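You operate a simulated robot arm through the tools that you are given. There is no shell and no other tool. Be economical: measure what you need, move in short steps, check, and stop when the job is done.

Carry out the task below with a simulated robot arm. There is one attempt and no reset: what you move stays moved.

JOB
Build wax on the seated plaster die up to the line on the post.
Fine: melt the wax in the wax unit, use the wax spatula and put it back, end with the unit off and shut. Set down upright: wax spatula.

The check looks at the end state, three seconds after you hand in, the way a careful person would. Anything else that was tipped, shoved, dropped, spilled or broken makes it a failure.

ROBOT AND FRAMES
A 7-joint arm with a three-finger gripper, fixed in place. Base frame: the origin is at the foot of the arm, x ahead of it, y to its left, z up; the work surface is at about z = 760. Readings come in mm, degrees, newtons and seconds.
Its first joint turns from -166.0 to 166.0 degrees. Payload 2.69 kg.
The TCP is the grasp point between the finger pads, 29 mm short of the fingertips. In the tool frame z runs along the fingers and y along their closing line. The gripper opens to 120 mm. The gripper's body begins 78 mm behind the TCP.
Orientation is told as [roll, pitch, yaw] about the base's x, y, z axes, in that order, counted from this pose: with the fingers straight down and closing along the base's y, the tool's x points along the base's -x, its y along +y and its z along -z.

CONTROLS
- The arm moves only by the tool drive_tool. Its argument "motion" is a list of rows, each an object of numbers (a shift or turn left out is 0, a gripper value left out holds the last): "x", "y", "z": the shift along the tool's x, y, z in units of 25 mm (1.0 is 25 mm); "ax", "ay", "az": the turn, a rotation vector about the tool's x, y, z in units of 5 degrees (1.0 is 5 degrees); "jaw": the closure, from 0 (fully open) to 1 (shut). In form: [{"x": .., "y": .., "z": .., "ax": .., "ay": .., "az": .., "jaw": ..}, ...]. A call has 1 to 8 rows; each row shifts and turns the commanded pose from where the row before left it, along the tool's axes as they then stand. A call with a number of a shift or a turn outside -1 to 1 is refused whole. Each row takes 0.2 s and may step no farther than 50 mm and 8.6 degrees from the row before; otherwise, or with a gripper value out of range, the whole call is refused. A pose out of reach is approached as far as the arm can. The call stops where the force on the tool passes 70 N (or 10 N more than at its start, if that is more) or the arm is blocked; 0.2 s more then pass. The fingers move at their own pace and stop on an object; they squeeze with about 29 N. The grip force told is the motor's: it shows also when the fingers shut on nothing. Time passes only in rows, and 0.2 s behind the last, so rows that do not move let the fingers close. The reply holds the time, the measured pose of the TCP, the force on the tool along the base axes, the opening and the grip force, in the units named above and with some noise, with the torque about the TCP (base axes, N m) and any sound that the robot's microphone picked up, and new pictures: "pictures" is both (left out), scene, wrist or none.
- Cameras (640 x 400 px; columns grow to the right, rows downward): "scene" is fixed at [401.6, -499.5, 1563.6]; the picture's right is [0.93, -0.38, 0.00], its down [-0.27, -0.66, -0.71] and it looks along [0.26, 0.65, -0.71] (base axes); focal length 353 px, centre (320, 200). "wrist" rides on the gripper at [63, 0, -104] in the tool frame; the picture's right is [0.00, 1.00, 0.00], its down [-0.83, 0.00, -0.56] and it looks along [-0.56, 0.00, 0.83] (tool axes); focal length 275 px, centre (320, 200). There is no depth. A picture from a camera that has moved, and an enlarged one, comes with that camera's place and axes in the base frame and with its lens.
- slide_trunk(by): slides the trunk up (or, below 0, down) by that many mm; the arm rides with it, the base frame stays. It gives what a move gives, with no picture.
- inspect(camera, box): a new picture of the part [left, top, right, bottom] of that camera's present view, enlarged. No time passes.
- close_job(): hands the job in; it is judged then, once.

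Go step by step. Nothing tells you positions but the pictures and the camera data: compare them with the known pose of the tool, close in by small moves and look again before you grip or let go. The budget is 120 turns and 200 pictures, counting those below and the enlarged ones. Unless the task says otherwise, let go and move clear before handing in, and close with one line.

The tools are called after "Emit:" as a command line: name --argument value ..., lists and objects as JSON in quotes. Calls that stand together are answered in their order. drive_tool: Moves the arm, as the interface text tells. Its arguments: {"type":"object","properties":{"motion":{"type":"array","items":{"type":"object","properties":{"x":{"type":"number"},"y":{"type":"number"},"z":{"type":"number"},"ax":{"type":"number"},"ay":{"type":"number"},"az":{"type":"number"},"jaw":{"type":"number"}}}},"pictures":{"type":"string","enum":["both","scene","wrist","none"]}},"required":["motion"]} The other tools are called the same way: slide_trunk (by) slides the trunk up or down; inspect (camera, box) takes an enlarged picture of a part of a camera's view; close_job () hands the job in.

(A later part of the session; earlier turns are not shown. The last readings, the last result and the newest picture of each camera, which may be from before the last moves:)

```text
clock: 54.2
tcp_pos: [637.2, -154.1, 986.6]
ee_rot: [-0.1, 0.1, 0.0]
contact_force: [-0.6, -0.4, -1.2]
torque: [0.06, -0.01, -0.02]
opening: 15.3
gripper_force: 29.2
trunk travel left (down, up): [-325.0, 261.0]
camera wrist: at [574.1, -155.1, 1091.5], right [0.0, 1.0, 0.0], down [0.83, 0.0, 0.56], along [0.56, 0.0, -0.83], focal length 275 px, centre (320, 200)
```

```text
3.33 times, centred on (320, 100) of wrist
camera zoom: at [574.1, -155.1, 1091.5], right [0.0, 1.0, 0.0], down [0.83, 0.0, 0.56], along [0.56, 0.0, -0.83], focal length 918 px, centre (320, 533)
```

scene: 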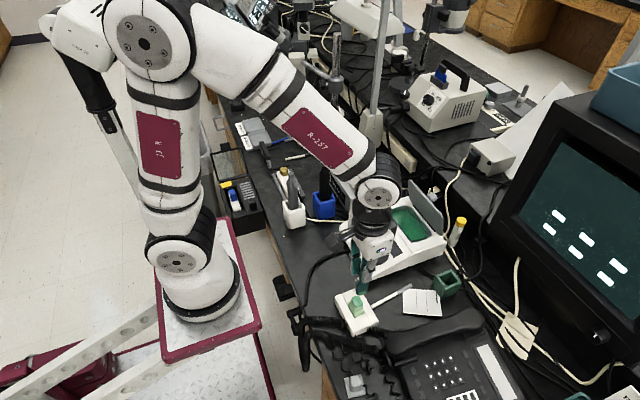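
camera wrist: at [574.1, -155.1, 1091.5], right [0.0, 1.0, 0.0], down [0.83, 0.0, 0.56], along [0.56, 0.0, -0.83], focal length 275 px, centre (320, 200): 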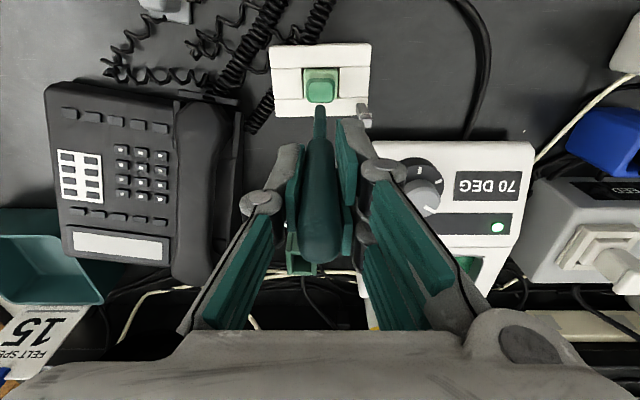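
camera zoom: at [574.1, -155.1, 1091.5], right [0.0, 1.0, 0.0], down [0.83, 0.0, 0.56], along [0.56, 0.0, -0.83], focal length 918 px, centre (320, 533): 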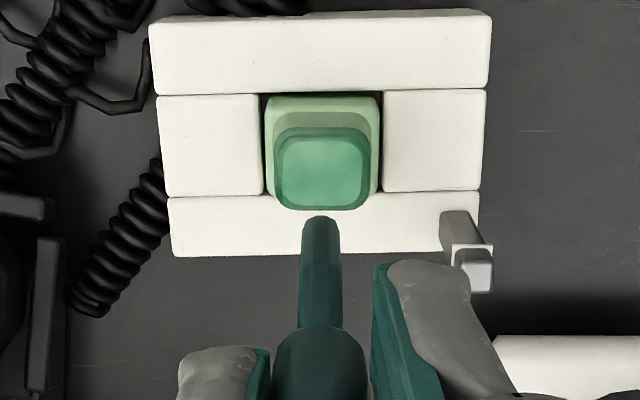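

Emit:
inspect --camera "scene" --box '[340, 270, 376, 315]'

Emit:
inspect --camera "wrist" --box '[300, 70, 380, 130]'

```text
8.89 times, centred on (358, 292) of scene
camera zoom: at [401.6, -499.5, 1563.6], right [0.93, -0.38, 0.0], down [-0.27, -0.66, -0.71], along [0.26, 0.65, -0.71], focal length 3134 px, centre (-18, -622)
```

zoom: 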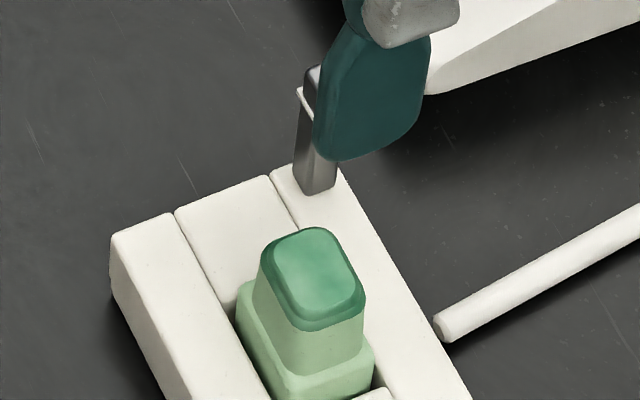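

```text
6.67 times, centred on (340, 100) of wrist
camera zoom: at [574.1, -155.1, 1091.5], right [0.0, 1.0, 0.0], down [0.83, 0.0, 0.56], along [0.56, 0.0, -0.83], focal length 1835 px, centre (187, 867)
```

zoom: 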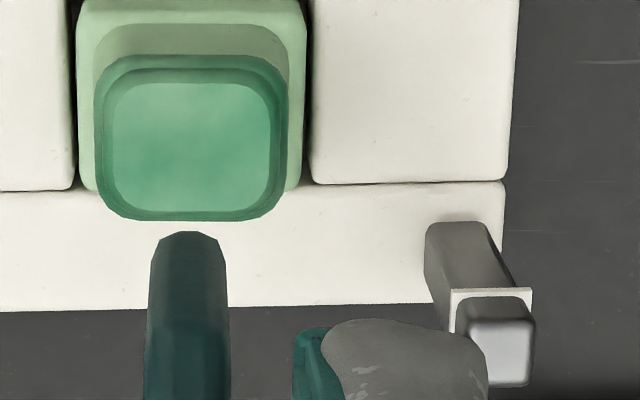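

The cap grew and is now close to line height. I need a more accurate comparison, so I'll move sideways for a view from the other side.

Emit:
drive_tool --motion '[{"y": 1, "z": -0.1}, {"y": 1, "z": -0.1}, {"y": 1}, {"y": 1}, {"y": 1}, {"y": 1}, {"y": 1}, {"y": 1}]' --pictures "wrist"

Emit:
inspect --camera "wrist" --box '[80, 50, 180, 120]'

Emit:
inspect --camera "scene" --box '[343, 270, 375, 310]'

```text
clock: 56.0
tcp_pos: [638.1, 46.2, 990.7]
ee_rot: [-0.1, 0.0, 0.0]
contact_force: [-1.2, 0.0, -0.3]
torque: [0.01, 0.01, -0.04]
opening: 15.1
gripper_force: 29.0
trunk travel left (down, up): [-325.0, 261.0]
camera wrist: at [574.4, 46.2, 1094.7], right [0.0, 1.0, 0.0], down [0.83, 0.0, 0.56], along [0.56, 0.0, -0.83], focal length 275 px, centre (320, 200)
```

wrist: 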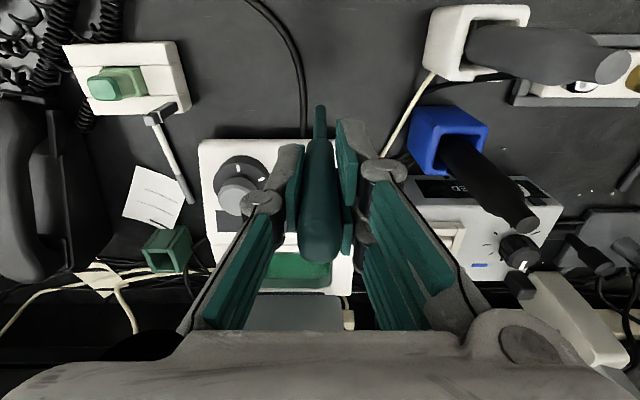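

```text
5.71 times, centred on (130, 85) of wrist
camera zoom: at [574.4, 46.2, 1094.7], right [0.0, 1.0, 0.0], down [0.83, 0.0, 0.56], along [0.56, 0.0, -0.83], focal length 1573 px, centre (1406, 857)
```

zoom: 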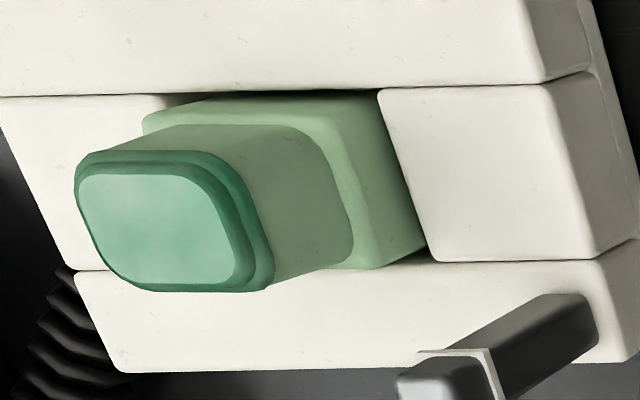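

```text
10.00 times, centred on (359, 290) of scene
camera zoom: at [401.6, -499.5, 1563.6], right [0.93, -0.38, 0.0], down [-0.27, -0.66, -0.71], along [0.26, 0.65, -0.71], focal length 3526 px, centre (-70, -700)
```

zoom: 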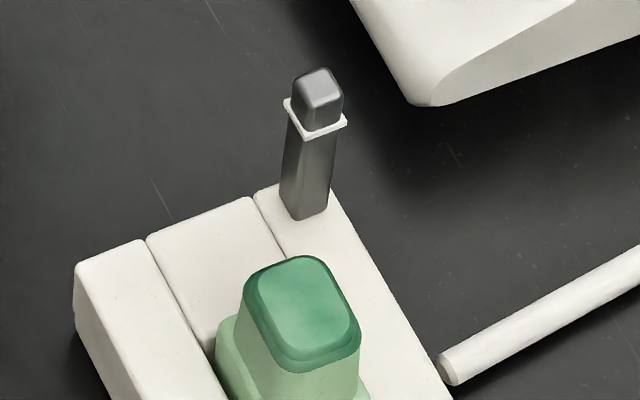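

Measured: the line is at about z 826.7 and the wax top at about 823.6, so roughly one more layer is needed. I'm going back to the pot for a second dip.

Emit:
drive_tool --motion '[{"x": -1, "y": -0.25, "z": -0.3}, {"x": -1, "y": -0.25, "z": -0.2}, {"x": -1, "y": -0.25}, {"x": -1, "y": -0.25}, {"x": -1, "y": -0.25}, {"x": -1, "y": -0.25}, {"x": -1, "y": -0.25}, {"x": -1, "y": -0.25}]' --pictures "none"

Emit:
drive_tool --motion '[{"x": -1, "y": -0.1}, {"x": -0.2}, {"z": 0.6}, {"z": 0.7}, {}]' --pictures "wrist"

Emit:
inspect --camera "scene" --box '[370, 170, 470, 260]'

```text
clock: 57.8
tcp_pos: [839.4, -3.1, 1003.1]
ee_rot: [0.0, 0.1, 0.1]
contact_force: [0.5, -0.1, 0.5]
torque: [0.0, 0.02, -0.02]
opening: 15.0
gripper_force: 29.2
trunk travel left (down, up): [-325.0, 261.0]
```

```text
clock: 59.0
tcp_pos: [868.2, -7.4, 969.7]
ee_rot: [0.0, 0.0, -0.1]
contact_force: [0.1, -0.1, -1.0]
torque: [0.02, -0.04, 0.0]
opening: 15.4
gripper_force: 29.1
trunk travel left (down, up): [-325.0, 261.0]
camera wrist: at [805.2, -7.3, 1074.5], right [0.0, 1.0, 0.0], down [0.83, 0.0, 0.56], along [0.56, 0.0, -0.83], focal length 275 px, centre (320, 200)
```

wrist: 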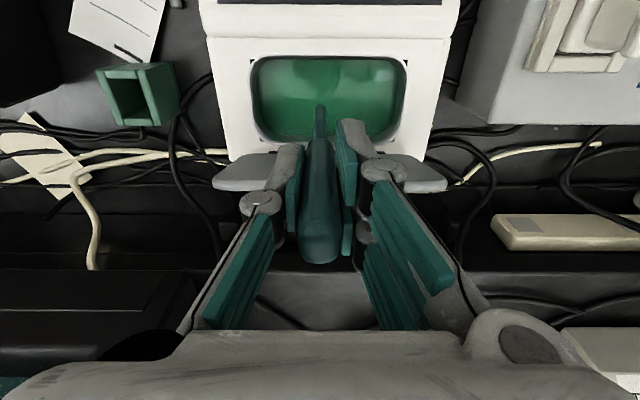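

```text
4.44 times, centred on (420, 215) of scene
camera zoom: at [401.6, -499.5, 1563.6], right [0.93, -0.38, 0.0], down [-0.27, -0.66, -0.71], along [0.26, 0.65, -0.71], focal length 1567 px, centre (-124, 133)
```

zoom: 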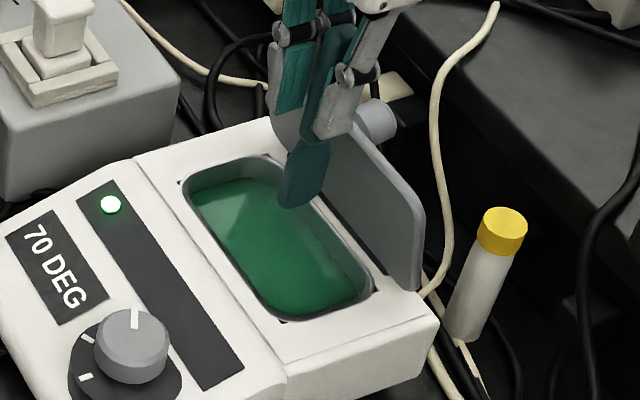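

Still 70 DEG with the light green. I'm dipping to the same depth and lifting.

Emit:
drive_tool --motion '[{"z": 0.7}, {"z": 0.7}, {"z": 0.7}, {"z": 0.5}, {"z": 0.22}, {}, {}, {}]' --pictures "none"

Emit:
drive_tool --motion '[{"z": -0.4}, {"z": -0.4}, {"z": -0.4}, {"z": -0.4}, {"z": -0.6}, {"z": -0.6}, {"z": -0.6}, {"z": -0.6}]' --pictures "none"

Emit:
inspect --camera "scene" --box '[390, 160, 470, 240]'

```text
clock: 60.8
tcp_pos: [868.3, -6.9, 899.0]
ee_rot: [-0.1, 0.0, 0.1]
contact_force: [0.2, -0.2, 0.0]
torque: [0.0, -0.05, -0.02]
opening: 15.6
gripper_force: 29.3
trunk travel left (down, up): [-325.0, 261.0]
```

```text
clock: 62.6
tcp_pos: [869.2, -7.8, 1001.9]
ee_rot: [0.0, -0.1, 0.1]
contact_force: [0.0, -0.6, -0.3]
torque: [0.0, 0.03, -0.01]
opening: 15.4
gripper_force: 28.7
trunk travel left (down, up): [-325.0, 261.0]
```

```text
5.00 times, centred on (430, 200) of scene
camera zoom: at [401.6, -499.5, 1563.6], right [0.93, -0.38, 0.0], down [-0.27, -0.66, -0.71], along [0.26, 0.65, -0.71], focal length 1763 px, centre (-230, 200)
```

zoom: 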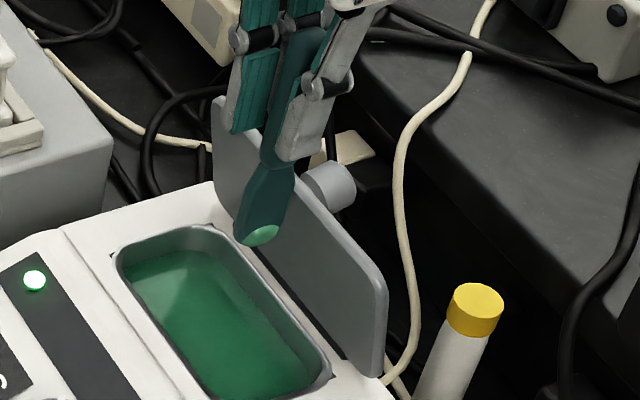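

The blob is on the tip. I'm taking it to the die.

Emit:
drive_tool --motion '[{"x": 1, "y": -0.64}, {"x": 1, "y": -0.64}, {"x": 1, "y": -0.64}, {"x": 1, "y": -0.64}, {"x": 1, "y": -0.64}, {"x": 1, "y": -0.64}, {"x": 1, "y": -0.64}, {"x": 1, "y": -0.64}]' --pictures "none"

Emit:
drive_tool --motion '[{"x": 0.63, "y": -0.41}, {"x": 0.63, "y": -0.4, "z": 0.4}, {"z": 0.6}, {"z": 0.6}, {"z": 0.6}, {"z": 0.4}, {}]' --pictures "none"

Emit:
inspect --camera "wrist" --box '[240, 60, 400, 180]'

Emit:
inspect --camera "scene" --box '[325, 255, 395, 325]'

```text
clock: 64.4
tcp_pos: [667.0, -134.3, 999.9]
ee_rot: [-0.1, 0.0, 0.0]
contact_force: [-0.6, 0.6, 0.0]
torque: [-0.02, 0.03, -0.02]
opening: 15.1
gripper_force: 29.4
trunk travel left (down, up): [-325.0, 261.0]
```

```text
clock: 66.0
tcp_pos: [636.2, -153.8, 935.5]
ee_rot: [0.0, 0.0, 0.1]
contact_force: [0.3, 0.2, 0.9]
torque: [0.03, -0.02, 0.0]
opening: 15.5
gripper_force: 29.5
trunk travel left (down, up): [-325.0, 261.0]
```

```text
3.33 times, centred on (320, 120) of wrist
camera zoom: at [572.5, -155.4, 1039.7], right [0.0, 1.0, 0.0], down [0.83, 0.0, 0.56], along [0.56, 0.0, -0.83], focal length 918 px, centre (320, 467)
```

zoom: 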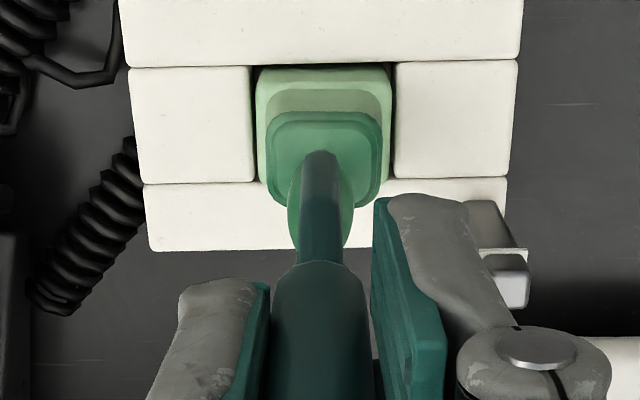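

```text
5.71 times, centred on (360, 290) of scene
camera zoom: at [401.6, -499.5, 1563.6], right [0.93, -0.38, 0.0], down [-0.27, -0.66, -0.71], along [0.26, 0.65, -0.71], focal length 2015 px, centre (91, -314)
```

zoom: 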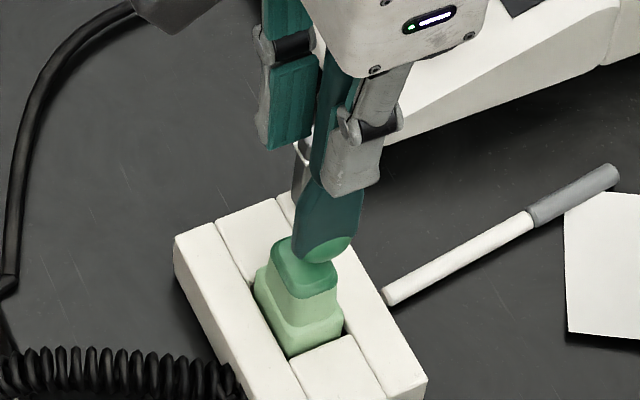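

Emit:
drive_tool --motion '[{"z": 0.1}, {"z": 0.08}, {}]' --pictures "none"

Emit:
inspect --camera "wrist" --box '[240, 60, 400, 180]'

```text
clock: 66.8
tcp_pos: [635.8, -155.1, 930.7]
ee_rot: [0.0, 0.0, 0.1]
contact_force: [-0.3, 0.5, -0.7]
torque: [-0.02, 0.03, 0.0]
opening: 15.4
gripper_force: 29.2
trunk travel left (down, up): [-325.0, 261.0]
```

```text
3.33 times, centred on (320, 120) of wrist
camera zoom: at [572.4, -155.3, 1035.0], right [0.0, 1.0, 0.0], down [0.83, 0.0, 0.56], along [0.56, 0.0, -0.83], focal length 918 px, centre (320, 467)
```

zoom: 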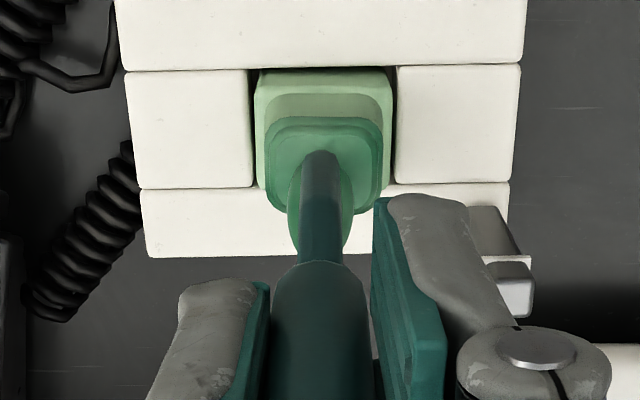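

Emit:
drive_tool --motion '[{"z": 0.08}, {"z": 0.06}, {}]' --pictures "none"

Emit:
inspect --camera "wrist" --box '[240, 60, 400, 180]'

```text
clock: 67.6
tcp_pos: [635.2, -154.2, 927.1]
ee_rot: [0.0, -0.1, 0.1]
contact_force: [-0.6, 0.2, -0.8]
torque: [0.03, -0.02, 0.03]
opening: 15.3
gripper_force: 29.1
trunk travel left (down, up): [-325.0, 261.0]
```

```text
3.33 times, centred on (320, 120) of wrist
camera zoom: at [572.5, -154.6, 1031.7], right [0.0, 1.0, 0.0], down [0.83, 0.0, 0.56], along [0.56, 0.0, -0.83], focal length 918 px, centre (320, 467)
```

zoom: 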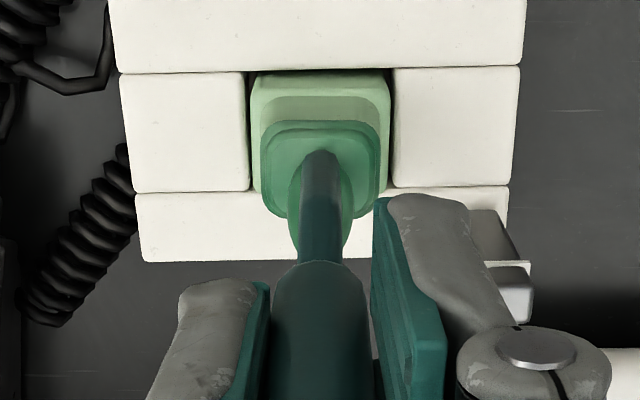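

Emit:
drive_tool --motion '[{"z": 0.06}, {}, {"z": 0.06}, {}]' --pictures "none"

Emit:
inspect --camera "wrist" --box '[240, 60, 400, 180]'

```text
clock: 68.6
tcp_pos: [636.1, -153.7, 926.4]
ee_rot: [0.1, -0.1, -0.1]
contact_force: [-1.0, 1.0, 16.1]
torque: [0.12, 0.1, 0.01]
opening: 15.0
gripper_force: 29.5
trunk travel left (down, up): [-325.0, 261.0]
```

```text
3.33 times, centred on (320, 120) of wrist
camera zoom: at [572.7, -155.1, 1029.8], right [0.0, 1.0, 0.0], down [0.83, 0.0, 0.56], along [0.56, 0.0, -0.83], focal length 918 px, centre (320, 467)
```

zoom: 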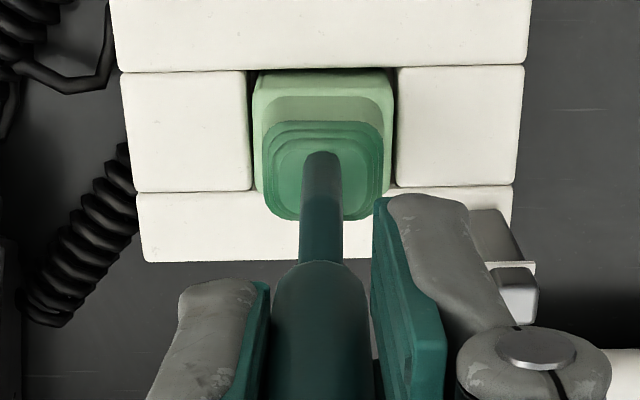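

The second layer transferred. I'm lifting and measuring again from the same side view.

Emit:
drive_tool --motion '[{"z": -0.3}, {"z": -0.6}, {"z": -0.8}, {"z": -0.8}, {"y": 1}, {"y": 1}, {"y": 1}, {"y": 1}]' --pictures "none"

Emit:
drive_tool --motion '[{"y": 1}, {"y": 1}, {"y": 1}, {"y": 1}, {}]' --pictures "none"

Emit:
inspect --camera "wrist" --box '[90, 60, 170, 110]'

Emit:
inspect --camera "wrist" --box '[80, 50, 180, 120]'

Emit:
inspect --camera "scene" --box '[343, 270, 375, 310]'

```text
clock: 70.4
tcp_pos: [637.3, -55.5, 988.0]
ee_rot: [0.0, 0.0, 0.0]
contact_force: [0.5, 0.6, -0.6]
torque: [0.03, -0.03, -0.04]
opening: 15.2
gripper_force: 28.9
trunk travel left (down, up): [-325.0, 261.0]
```

```text
clock: 71.6
tcp_pos: [636.7, 45.1, 986.9]
ee_rot: [0.0, 0.1, 0.0]
contact_force: [-0.1, 0.3, -0.5]
torque: [0.04, 0.01, 0.01]
opening: 15.3
gripper_force: 28.7
trunk travel left (down, up): [-325.0, 261.0]
```

```text
8.00 times, centred on (130, 85) of wrist
camera zoom: at [573.0, 45.0, 1091.2], right [0.0, 1.0, 0.0], down [0.83, 0.0, 0.56], along [0.56, 0.0, -0.83], focal length 2202 px, centre (1840, 1120)
```

zoom: 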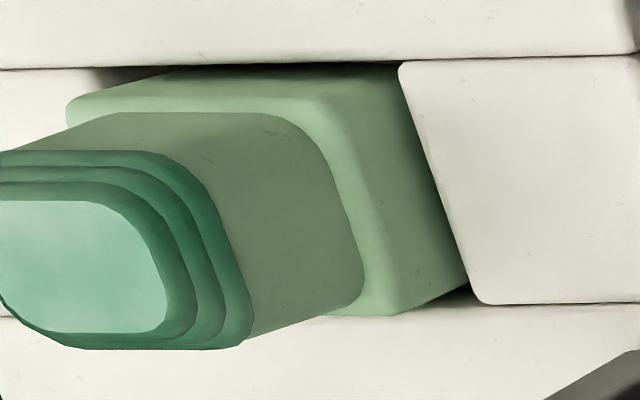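

```text
5.71 times, centred on (130, 85) of wrist
camera zoom: at [573.0, 45.0, 1091.2], right [0.0, 1.0, 0.0], down [0.83, 0.0, 0.56], along [0.56, 0.0, -0.83], focal length 1573 px, centre (1406, 857)
```

zoom: 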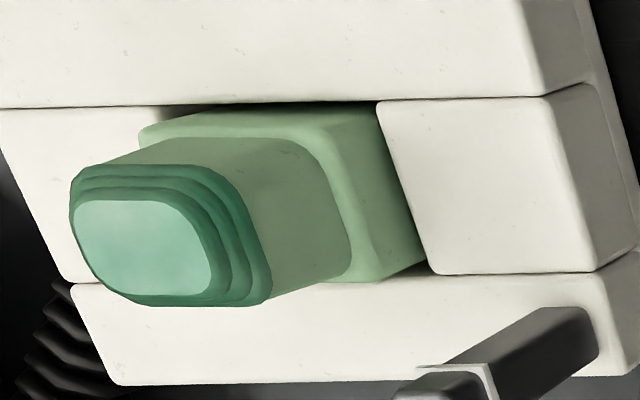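

```text
10.00 times, centred on (359, 290) of scene
camera zoom: at [401.6, -499.5, 1563.6], right [0.93, -0.38, 0.0], down [-0.27, -0.66, -0.71], along [0.26, 0.65, -0.71], focal length 3526 px, centre (-70, -700)
```

zoom: 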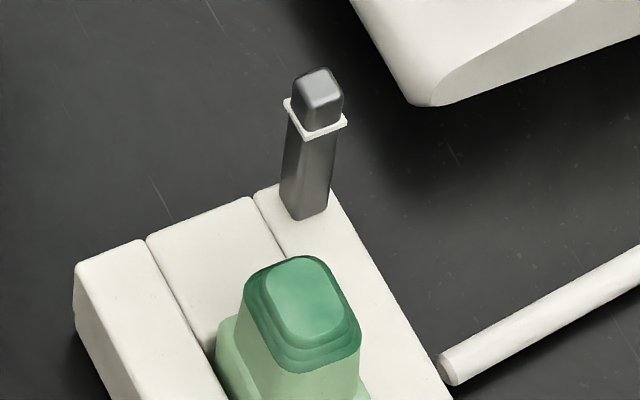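

Now the wax top measures about 827.1 and the line about 826.8, so the wax is at the line after two equal layers. Next I'm returning the spatula to its holder.

Emit:
drive_tool --motion '[{"x": -0.94, "y": -0.91, "z": -0.3}, {"x": -0.94, "y": -0.91, "z": -0.3}, {"x": -0.94, "y": -0.91}, {"x": -0.94, "y": -0.91}, {"x": -0.94, "y": -0.91}, {"x": -0.94, "y": -0.91}, {"x": -0.94, "y": -0.91}, {"x": -0.94, "y": -0.91}]' --pictures "none"

Emit:
drive_tool --motion '[{"x": -0.94, "y": -0.91}, {"x": -0.94, "y": -0.91}, {}, {}]' --pictures "both"

Emit:
inspect --camera "wrist" --box '[260, 40, 380, 140]'

```text
clock: 73.4
tcp_pos: [822.3, -135.7, 1004.1]
ee_rot: [0.0, 0.0, 0.0]
contact_force: [0.2, 0.6, -0.7]
torque: [-0.02, 0.01, -0.01]
opening: 15.3
gripper_force: 28.3
trunk travel left (down, up): [-325.0, 261.0]
```

```text
clock: 74.4
tcp_pos: [872.5, -182.6, 1002.2]
ee_rot: [0.1, -0.1, -0.1]
contact_force: [-0.3, 0.6, -0.5]
torque: [-0.03, 0.0, 0.0]
opening: 15.3
gripper_force: 28.7
trunk travel left (down, up): [-325.0, 261.0]
camera wrist: at [808.4, -182.6, 1106.7], right [0.0, 1.0, 0.0], down [0.83, 0.0, 0.56], along [0.56, 0.0, -0.83], focal length 275 px, centre (320, 200)
```

scene: 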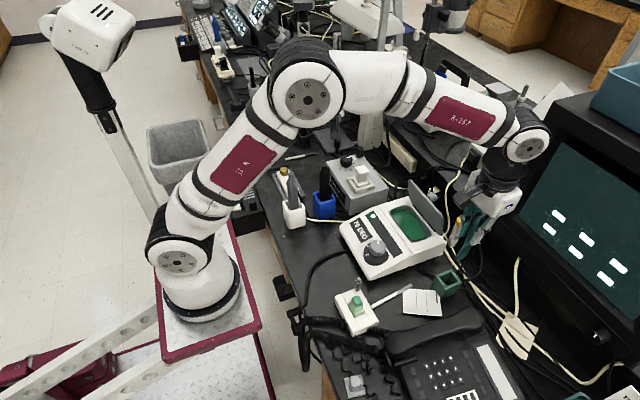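
wrist: 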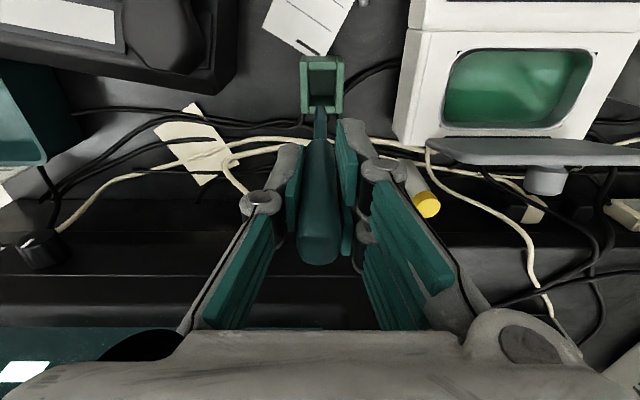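

```text
4.00 times, centred on (320, 90) of wrist
camera zoom: at [808.4, -182.6, 1106.7], right [0.0, 1.0, 0.0], down [0.83, 0.0, 0.56], along [0.56, 0.0, -0.83], focal length 1101 px, centre (320, 640)
```

zoom: 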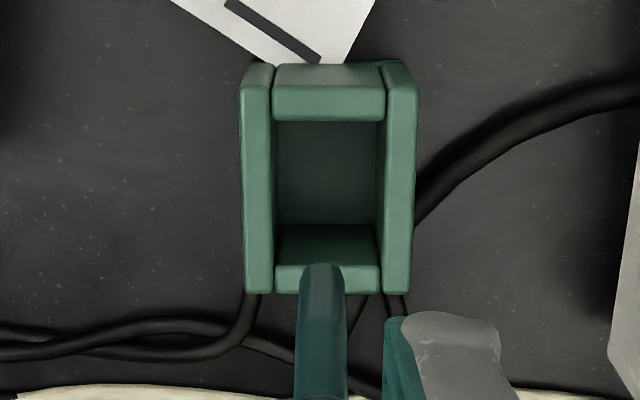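

The blade lines up with the holder cavity. I'm going down along the reverse of the lift path and stopping just short to check.

Emit:
drive_tool --motion '[{"z": 0.85, "y": 0.04}, {"z": 0.8}, {"z": 0.8}, {"z": 0.8, "x": 0.05}, {"z": 0.8, "x": 0.05}, {"z": 0.6, "x": 0.04}, {}]' --pictures "wrist"

Emit:
inspect --camera "scene" --box '[400, 200, 500, 310]'

```text
clock: 76.0
tcp_pos: [867.8, -182.8, 884.3]
ee_rot: [-0.1, 0.0, 0.0]
contact_force: [0.3, -0.3, -0.9]
torque: [0.03, -0.01, 0.02]
opening: 15.2
gripper_force: 28.8
trunk travel left (down, up): [-325.0, 261.0]
camera wrist: at [805.2, -182.7, 989.5], right [0.0, 1.0, 0.0], down [0.83, 0.0, 0.56], along [0.56, 0.0, -0.83], focal length 275 px, centre (320, 200)
```

wrist: 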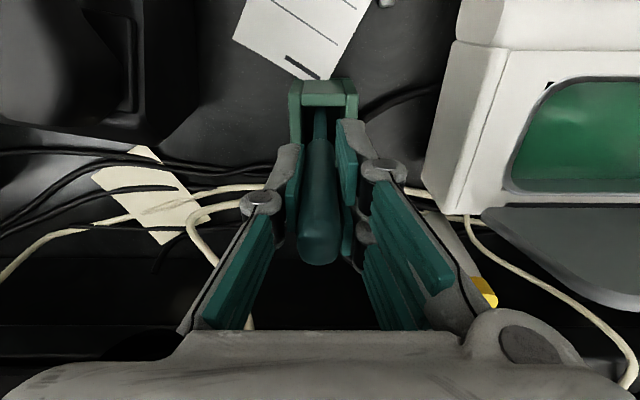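

```text
3.64 times, centred on (450, 255) of scene
camera zoom: at [401.6, -499.5, 1563.6], right [0.93, -0.38, 0.0], down [-0.27, -0.66, -0.71], along [0.26, 0.65, -0.71], focal length 1282 px, centre (-153, 0)
```

zoom: 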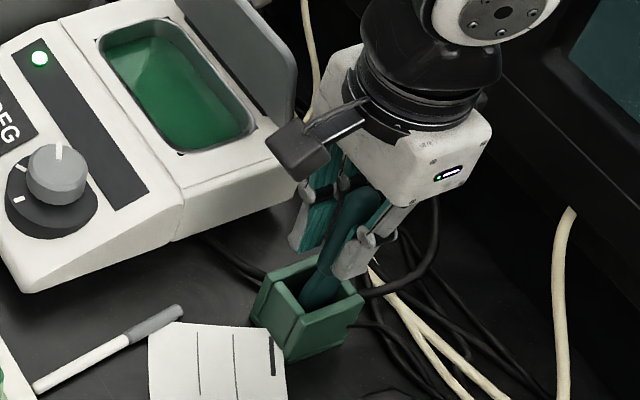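

Emit:
drive_tool --motion '[{"z": 0.25, "y": 0.05}, {"z": 0.2, "x": -0.02}, {}]' --pictures "none"

```text
clock: 76.8
tcp_pos: [869.3, -180.9, 873.7]
ee_rot: [0.0, 0.0, 0.0]
contact_force: [-0.2, 0.3, 0.3]
torque: [0.03, 0.0, 0.0]
opening: 15.2
gripper_force: 29.5
trunk travel left (down, up): [-325.0, 261.0]
```

Emit:
drive_tool --motion '[{"z": 0.06}, {"z": 0.04}, {"z": 0.04}, {}]' --pictures "none"

```text
clock: 77.8
tcp_pos: [869.2, -181.3, 870.3]
ee_rot: [0.0, 0.0, 0.0]
contact_force: [0.3, -1.2, 0.3]
torque: [0.03, 0.04, -0.01]
opening: 15.2
gripper_force: 29.1
trunk travel left (down, up): [-325.0, 261.0]
```

Emit:
drive_tool --motion '[{"z": 0.04}, {"z": 0.04}, {"z": 0.04}, {}]' --pictures "none"

Emit:
inspect --camera "scene" --box '[420, 230, 480, 305]'

```text
clock: 78.8
tcp_pos: [868.4, -179.9, 869.8]
ee_rot: [0.0, -0.2, 0.0]
contact_force: [-2.2, -0.3, 26.4]
torque: [0.02, 0.19, -0.02]
opening: 15.5
gripper_force: 28.7
trunk travel left (down, up): [-325.0, 261.0]
```

```text
5.33 times, centred on (450, 268) of scene
camera zoom: at [401.6, -499.5, 1563.6], right [0.93, -0.38, 0.0], down [-0.27, -0.66, -0.71], along [0.26, 0.65, -0.71], focal length 1880 px, centre (-373, -160)
```

zoom: 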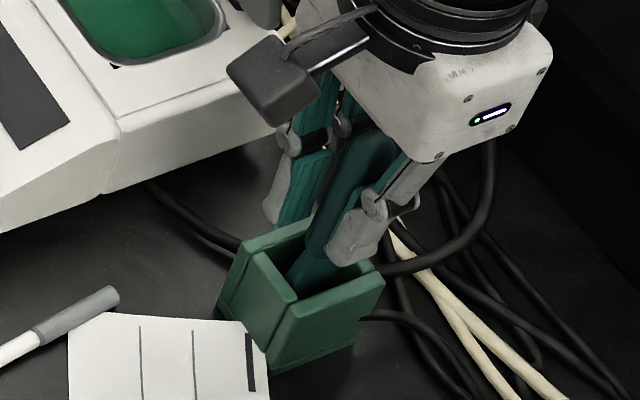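

Seated on the holder floor. I'm easing the pressure, releasing gently and rising straight up.

Emit:
drive_tool --motion '[{"z": -0.04}, {"jaw": 0.6}, {}, {"z": -0.8}, {"z": -0.8}, {"z": -0.8}, {"z": -0.8}, {"z": -0.8}]' --pictures "wrist"

Emit:
inspect --camera "scene" --box '[400, 200, 500, 310]'

```text
clock: 80.6
tcp_pos: [868.2, -181.2, 971.0]
ee_rot: [0.0, 0.1, -0.1]
contact_force: [-0.2, -0.1, -0.3]
torque: [-0.04, 0.02, -0.03]
opening: 48.4
gripper_force: 0.1
trunk travel left (down, up): [-325.0, 261.0]
camera wrist: at [805.1, -181.2, 1073.9], right [0.0, 1.0, 0.0], down [0.83, 0.0, 0.56], along [0.56, 0.0, -0.83], focal length 275 px, centre (320, 200)
```

wrist: 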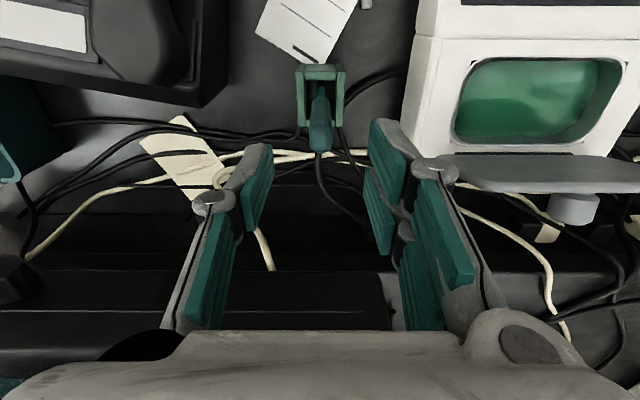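

```text
3.64 times, centred on (450, 255) of scene
camera zoom: at [401.6, -499.5, 1563.6], right [0.93, -0.38, 0.0], down [-0.27, -0.66, -0.71], along [0.26, 0.65, -0.71], focal length 1282 px, centre (-153, 0)
```

zoom: 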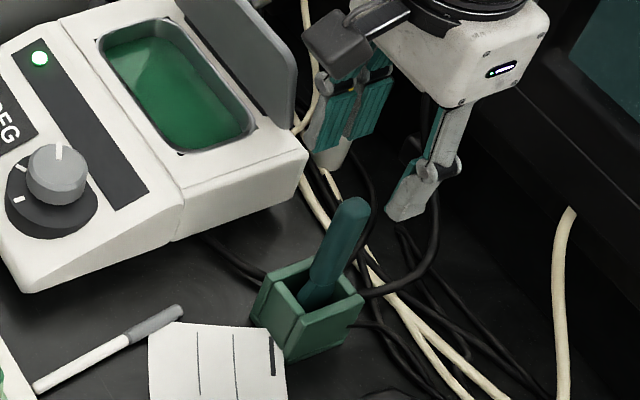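

The spatula stands in its holder as before. Next I'll close the lid, so I'm moving above it to see its exact position.

Emit:
drive_tool --motion '[{"z": -0.8, "y": 0.6}, {"z": -0.5, "y": 1}, {"y": 1}, {"y": 1}, {"y": 1}, {"y": 1}, {"y": 1}, {"y": 0.7}]' --pictures "wrist"

Emit:
inspect --camera "wrist" --box '[220, 80, 420, 220]'

Emit:
inspect --camera "scene" --box '[380, 150, 480, 250]'

```text
clock: 82.4
tcp_pos: [869.1, 1.3, 1002.9]
ee_rot: [0.1, 0.1, -0.2]
contact_force: [0.3, -0.5, 0.2]
torque: [0.02, 0.04, -0.01]
opening: 48.3
gripper_force: 0.1
trunk travel left (down, up): [-325.0, 261.0]
camera wrist: at [804.8, 1.2, 1106.5], right [0.0, 1.0, 0.0], down [0.83, 0.0, 0.56], along [0.56, 0.0, -0.83], focal length 275 px, centre (320, 200)
```

wrist: 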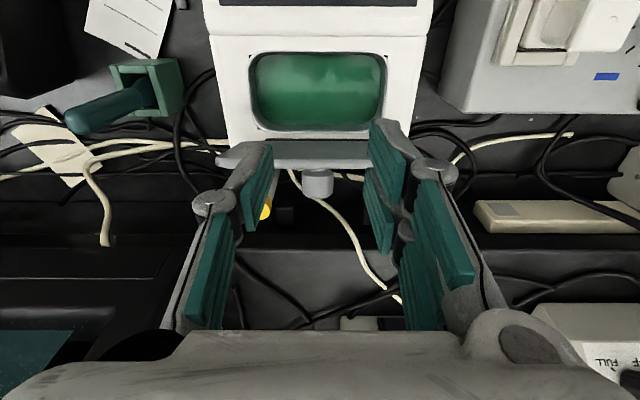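

```text
2.86 times, centred on (320, 150) of wrist
camera zoom: at [804.8, 1.2, 1106.5], right [0.0, 1.0, 0.0], down [0.83, 0.0, 0.56], along [0.56, 0.0, -0.83], focal length 786 px, centre (320, 343)
```

zoom: 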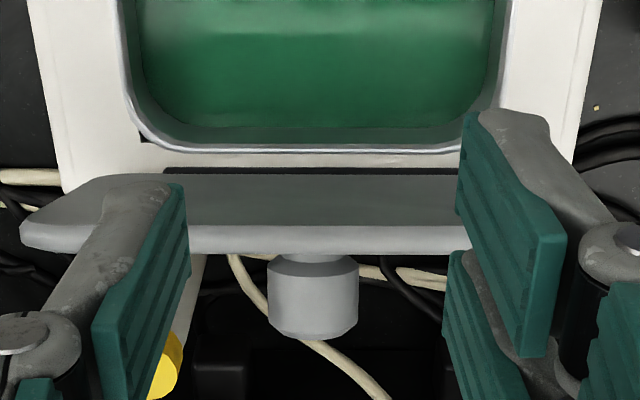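

```text
4.00 times, centred on (430, 200) of scene
camera zoom: at [401.6, -499.5, 1563.6], right [0.93, -0.38, 0.0], down [-0.27, -0.66, -0.71], along [0.26, 0.65, -0.71], focal length 1410 px, centre (-120, 200)
```

zoom: 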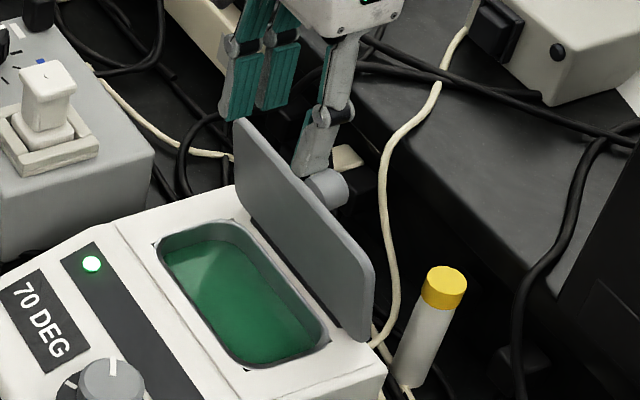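

The lid stands at about 77 degrees on friction. I'll come down behind it with closed fingers, beside its knob.

Emit:
drive_tool --motion '[{"x": -0.9, "y": 0.55, "jaw": 1}, {"x": -0.9, "y": 0.5}, {"x": -0.86, "y": 0.5}, {"z": 0.8}, {"z": 0.8}, {"z": 0.8}, {"z": 0.8}]' --pictures "wrist"

Emit:
inspect --camera "scene" --box '[380, 150, 480, 250]'

```text
clock: 84.0
tcp_pos: [934.9, 39.7, 920.9]
ee_rot: [0.0, 0.1, 0.0]
contact_force: [-0.5, -0.1, 0.0]
torque: [-0.03, -0.04, 0.01]
opening: 0.1
gripper_force: 28.9
trunk travel left (down, up): [-325.0, 261.0]
camera wrist: at [871.3, 39.0, 1025.6], right [0.0, 1.0, 0.0], down [0.83, 0.0, 0.56], along [0.56, 0.0, -0.83], focal length 275 px, centre (320, 200)
```

wrist: 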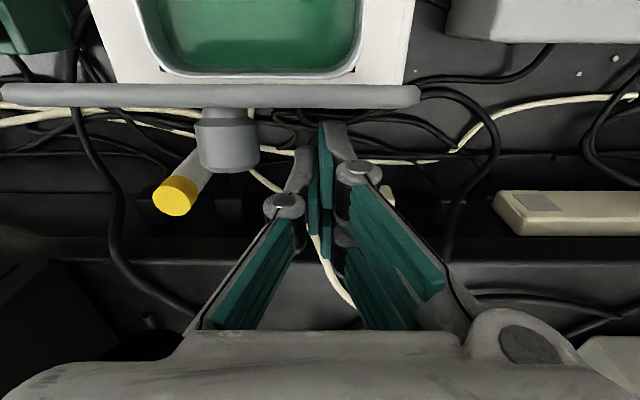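

```text
4.00 times, centred on (430, 200) of scene
camera zoom: at [401.6, -499.5, 1563.6], right [0.93, -0.38, 0.0], down [-0.27, -0.66, -0.71], along [0.26, 0.65, -0.71], focal length 1410 px, centre (-120, 200)
```

zoom: 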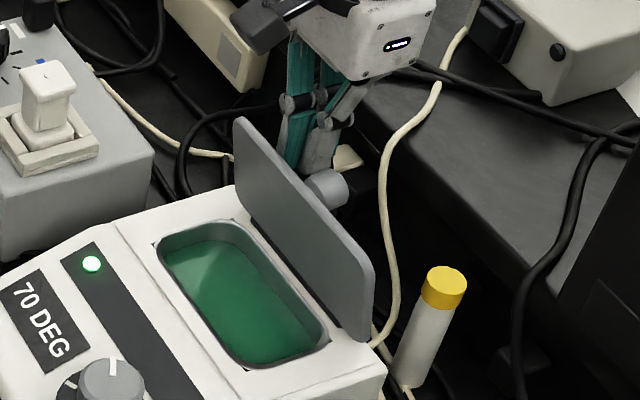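

Emit:
drive_tool --motion '[{"x": 0.55, "z": 0.05}, {"x": 0.55, "z": 0.05}, {"x": 0.54, "z": 0.06}, {"x": 0.34, "z": 0.16}, {"x": 0.34, "z": 0.16}]' --pictures "wrist"

Emit:
inspect --camera "scene" --box '[380, 150, 480, 250]'

```text
clock: 85.2
tcp_pos: [877.1, 41.6, 910.0]
ee_rot: [0.1, -0.1, 0.0]
contact_force: [0.0, -0.2, 0.5]
torque: [-0.02, 0.01, -0.02]
opening: 0.0
gripper_force: 28.9
trunk travel left (down, up): [-325.0, 261.0]
camera wrist: at [813.2, 39.8, 1013.7], right [0.0, 1.0, 0.0], down [0.83, 0.0, 0.56], along [0.56, 0.0, -0.83], focal length 275 px, centre (320, 200)
```

wrist: 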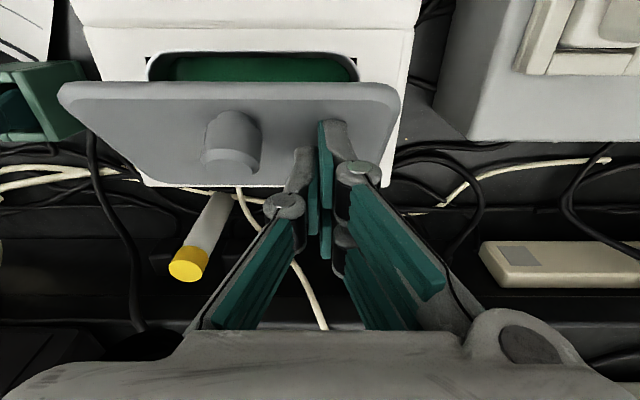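

```text
4.00 times, centred on (430, 200) of scene
camera zoom: at [401.6, -499.5, 1563.6], right [0.93, -0.38, 0.0], down [-0.27, -0.66, -0.71], along [0.26, 0.65, -0.71], focal length 1410 px, centre (-120, 200)
```

zoom: 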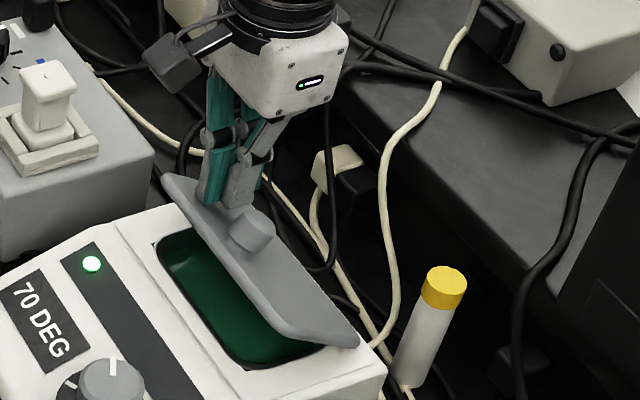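

The lid is coming down well, so I'm continuing the arc to shut.

Emit:
drive_tool --motion '[{"x": 0.3, "z": 0.22}, {"x": 0.3, "z": 0.22}, {"x": 0.24, "z": 0.28}, {"x": 0.24, "z": 0.28}, {"x": 0.14, "z": 0.3}, {"x": 0.1, "z": 0.2}, {}]' --pictures "wrist"

Emit:
inspect --camera "scene" --box '[380, 150, 480, 250]'

```text
clock: 86.8
tcp_pos: [843.4, 40.6, 871.6]
ee_rot: [0.1, 0.0, 0.0]
contact_force: [0.1, 0.9, 0.0]
torque: [-0.01, 0.03, 0.0]
opening: 0.1
gripper_force: 28.4
trunk travel left (down, up): [-325.0, 261.0]
camera wrist: at [780.7, 40.4, 976.0], right [0.0, 1.0, 0.0], down [0.83, 0.0, 0.56], along [0.56, 0.0, -0.83], focal length 275 px, centre (320, 200)
```

wrist: 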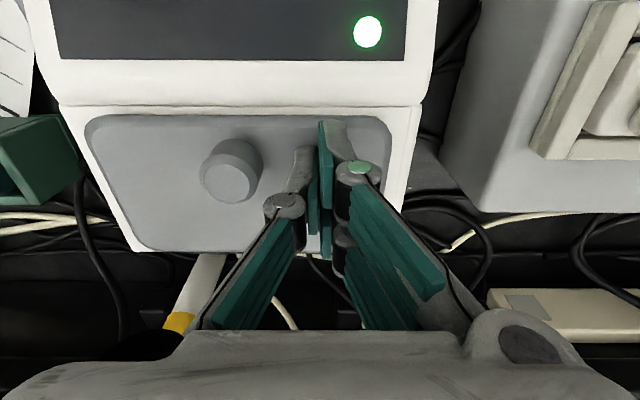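

```text
4.00 times, centred on (430, 200) of scene
camera zoom: at [401.6, -499.5, 1563.6], right [0.93, -0.38, 0.0], down [-0.27, -0.66, -0.71], along [0.26, 0.65, -0.71], focal length 1410 px, centre (-120, 200)
```

zoom: 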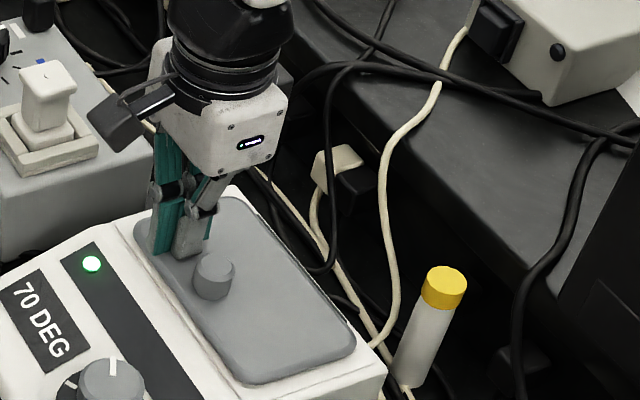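

The lid looks shut. I'll press lightly to confirm, then lift.

Emit:
drive_tool --motion '[{"z": 0.08}, {"z": 0.08}, {"z": 0.05}]' --pictures "none"

Emit:
drive_tool --motion '[{"z": -0.8}, {"z": -0.8}, {"z": -0.8}, {"x": 1, "y": -0.85, "z": -0.5}, {"x": 1, "y": -0.85}, {"x": 1, "y": -0.85, "jaw": 0.3}, {"x": 1, "y": -0.83}]' --pictures "wrist"

Emit:
inspect --camera "scene" --box '[320, 160, 480, 280]'

```text
clock: 87.6
tcp_pos: [844.2, 40.7, 868.4]
ee_rot: [0.0, -0.1, 0.0]
contact_force: [-6.6, 1.3, 21.0]
torque: [0.06, 0.25, 0.03]
opening: 6.0
gripper_force: 28.2
trunk travel left (down, up): [-325.0, 261.0]
```

```text
clock: 89.2
tcp_pos: [744.1, -43.7, 938.6]
ee_rot: [0.0, 0.0, 0.0]
contact_force: [-0.6, 0.5, -0.3]
torque: [-0.01, 0.02, 0.04]
opening: 83.9
gripper_force: 0.1
trunk travel left (down, up): [-325.0, 261.0]
camera wrist: at [680.6, -43.8, 1043.6], right [0.0, 1.0, 0.0], down [0.83, 0.0, 0.56], along [0.56, 0.0, -0.83], focal length 275 px, centre (320, 200)
```

wrist: 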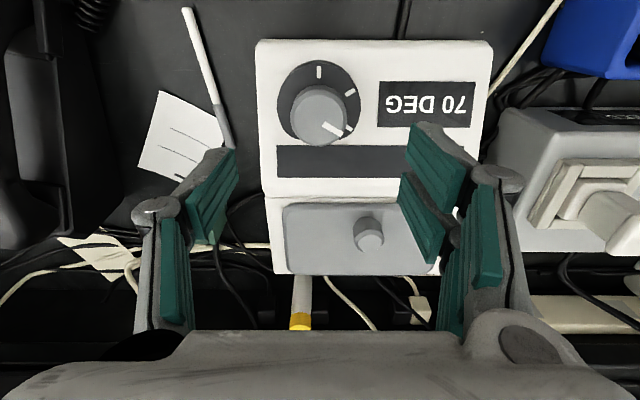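

```text
3.33 times, centred on (400, 220) of scene
camera zoom: at [401.6, -499.5, 1563.6], right [0.93, -0.38, 0.0], down [-0.27, -0.66, -0.71], along [0.26, 0.65, -0.71], focal length 1175 px, centre (53, 133)
```

zoom: 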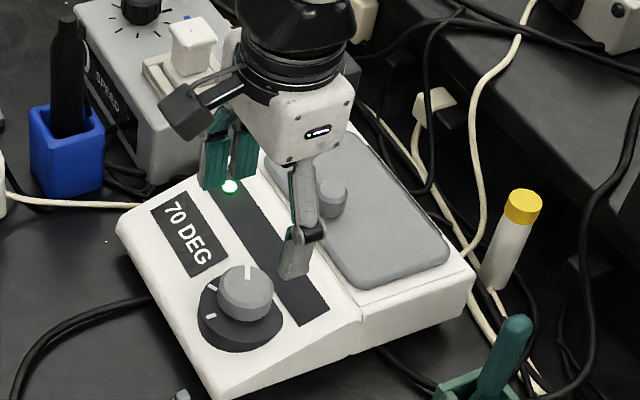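

The lid is shut. Now I'll turn the knob back to off, first pre-rotating the hand and then descending.

Emit:
drive_tool --motion '[{"az": 1}, {"az": 1}, {"az": 1}, {"az": 1}, {"az": 1}, {"az": 1}, {"az": 1}, {"az": 1}]' --pictures "none"

Emit:
drive_tool --motion '[{"az": 1}, {"az": 1}, {"az": 1}, {"az": 1}, {"z": 0.9}, {"z": 0.9}, {"z": 0.9}, {"z": 0.7}]' --pictures "wrist"

```text
clock: 91.0
tcp_pos: [744.0, -43.0, 939.8]
ee_rot: [0.0, 0.0, -40.2]
contact_force: [-0.9, -0.5, 0.2]
torque: [0.01, -0.01, -0.03]
opening: 84.0
gripper_force: 0.1
trunk travel left (down, up): [-325.0, 261.0]
```

```text
clock: 92.8
tcp_pos: [743.6, -44.2, 855.0]
ee_rot: [0.0, 0.0, -60.0]
contact_force: [-1.7, 1.2, 2.1]
torque: [0.02, -0.14, 0.01]
opening: 84.2
gripper_force: 0.3
trunk travel left (down, up): [-325.0, 261.0]
camera wrist: at [711.5, 10.8, 958.3], right [0.86, 0.5, 0.0], down [0.42, -0.72, 0.56], along [0.28, -0.48, -0.83], focal length 275 px, centre (320, 200)
```

wrist: 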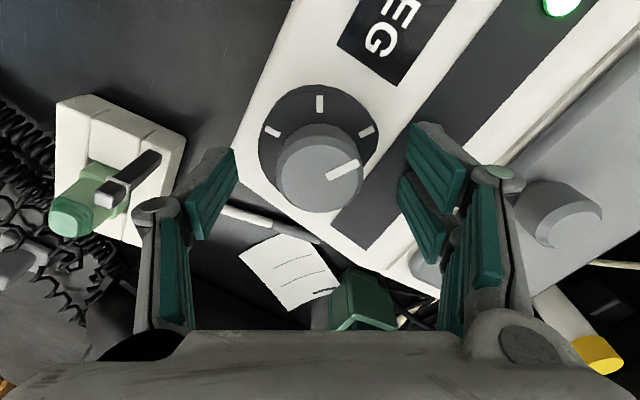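

Emit:
drive_tool --motion '[{"z": -0.1}, {"jaw": 1}, {}, {}, {"az": -1}, {"az": -1}, {"az": -1}, {"az": -1}]' --pictures "none"

Emit:
drive_tool --motion '[{"az": -1}, {"az": -1}, {"az": -1}, {"az": -1}, {"az": -1}, {"az": -1}, {"az": -1}, {"az": -1}]' --pictures "none"

Emit:
drive_tool --motion '[{"az": -1}, {"az": -1}, {"az": -1}, {"az": -1}, {"az": -1}, {"az": -1}, {"az": -1}, {"az": -1}]' --pictures "both"

Emit:
inspect --camera "scene" --box '[320, 160, 480, 280]'

```text
clock: 94.6
tcp_pos: [743.1, -44.6, 857.0]
ee_rot: [-0.1, 0.1, -40.0]
contact_force: [-10.5, -9.3, 0.5]
torque: [-0.59, -0.07, -0.03]
opening: 40.7
gripper_force: 44.7
trunk travel left (down, up): [-325.0, 261.0]
```

```text
clock: 96.4
tcp_pos: [743.6, -44.0, 856.5]
ee_rot: [0.0, 0.0, 0.0]
contact_force: [-9.2, -20.8, -12.0]
torque: [-0.55, 0.46, -0.01]
opening: 40.5
gripper_force: 45.6
trunk travel left (down, up): [-325.0, 261.0]
```

```text
clock: 98.2
tcp_pos: [744.6, -45.0, 856.9]
ee_rot: [-0.1, 0.1, 39.9]
contact_force: [-6.9, -26.1, -13.0]
torque: [-0.7, 0.27, -0.03]
opening: 40.6
gripper_force: 45.1
trunk travel left (down, up): [-325.0, 261.0]
camera wrist: at [695.4, -85.5, 961.1], right [-0.65, 0.76, 0.0], down [0.64, 0.54, 0.56], along [0.42, 0.36, -0.83], focal length 275 px, centre (320, 200)
```

scene: 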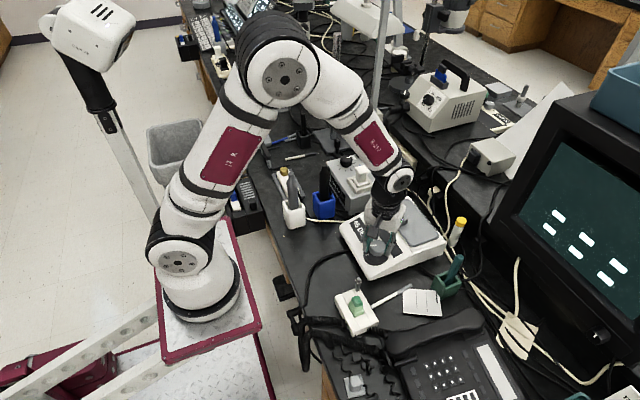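
wrist: 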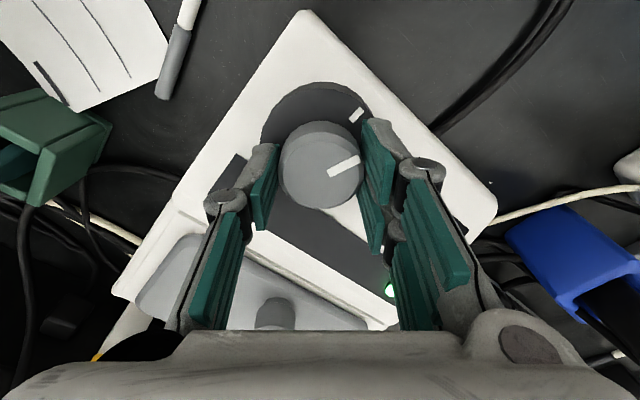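

```text
3.33 times, centred on (400, 220) of scene
camera zoom: at [401.6, -499.5, 1563.6], right [0.93, -0.38, 0.0], down [-0.27, -0.66, -0.71], along [0.26, 0.65, -0.71], focal length 1175 px, centre (53, 133)
```

zoom: 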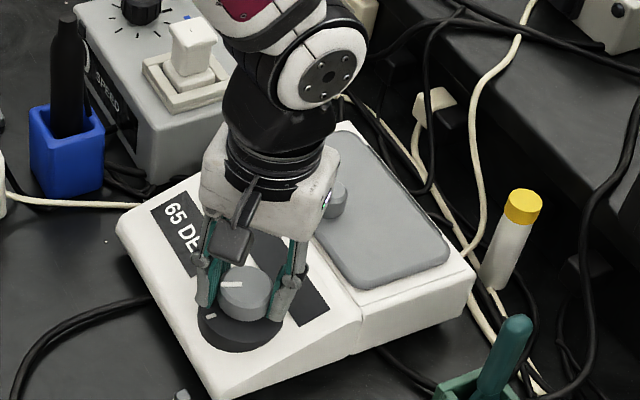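

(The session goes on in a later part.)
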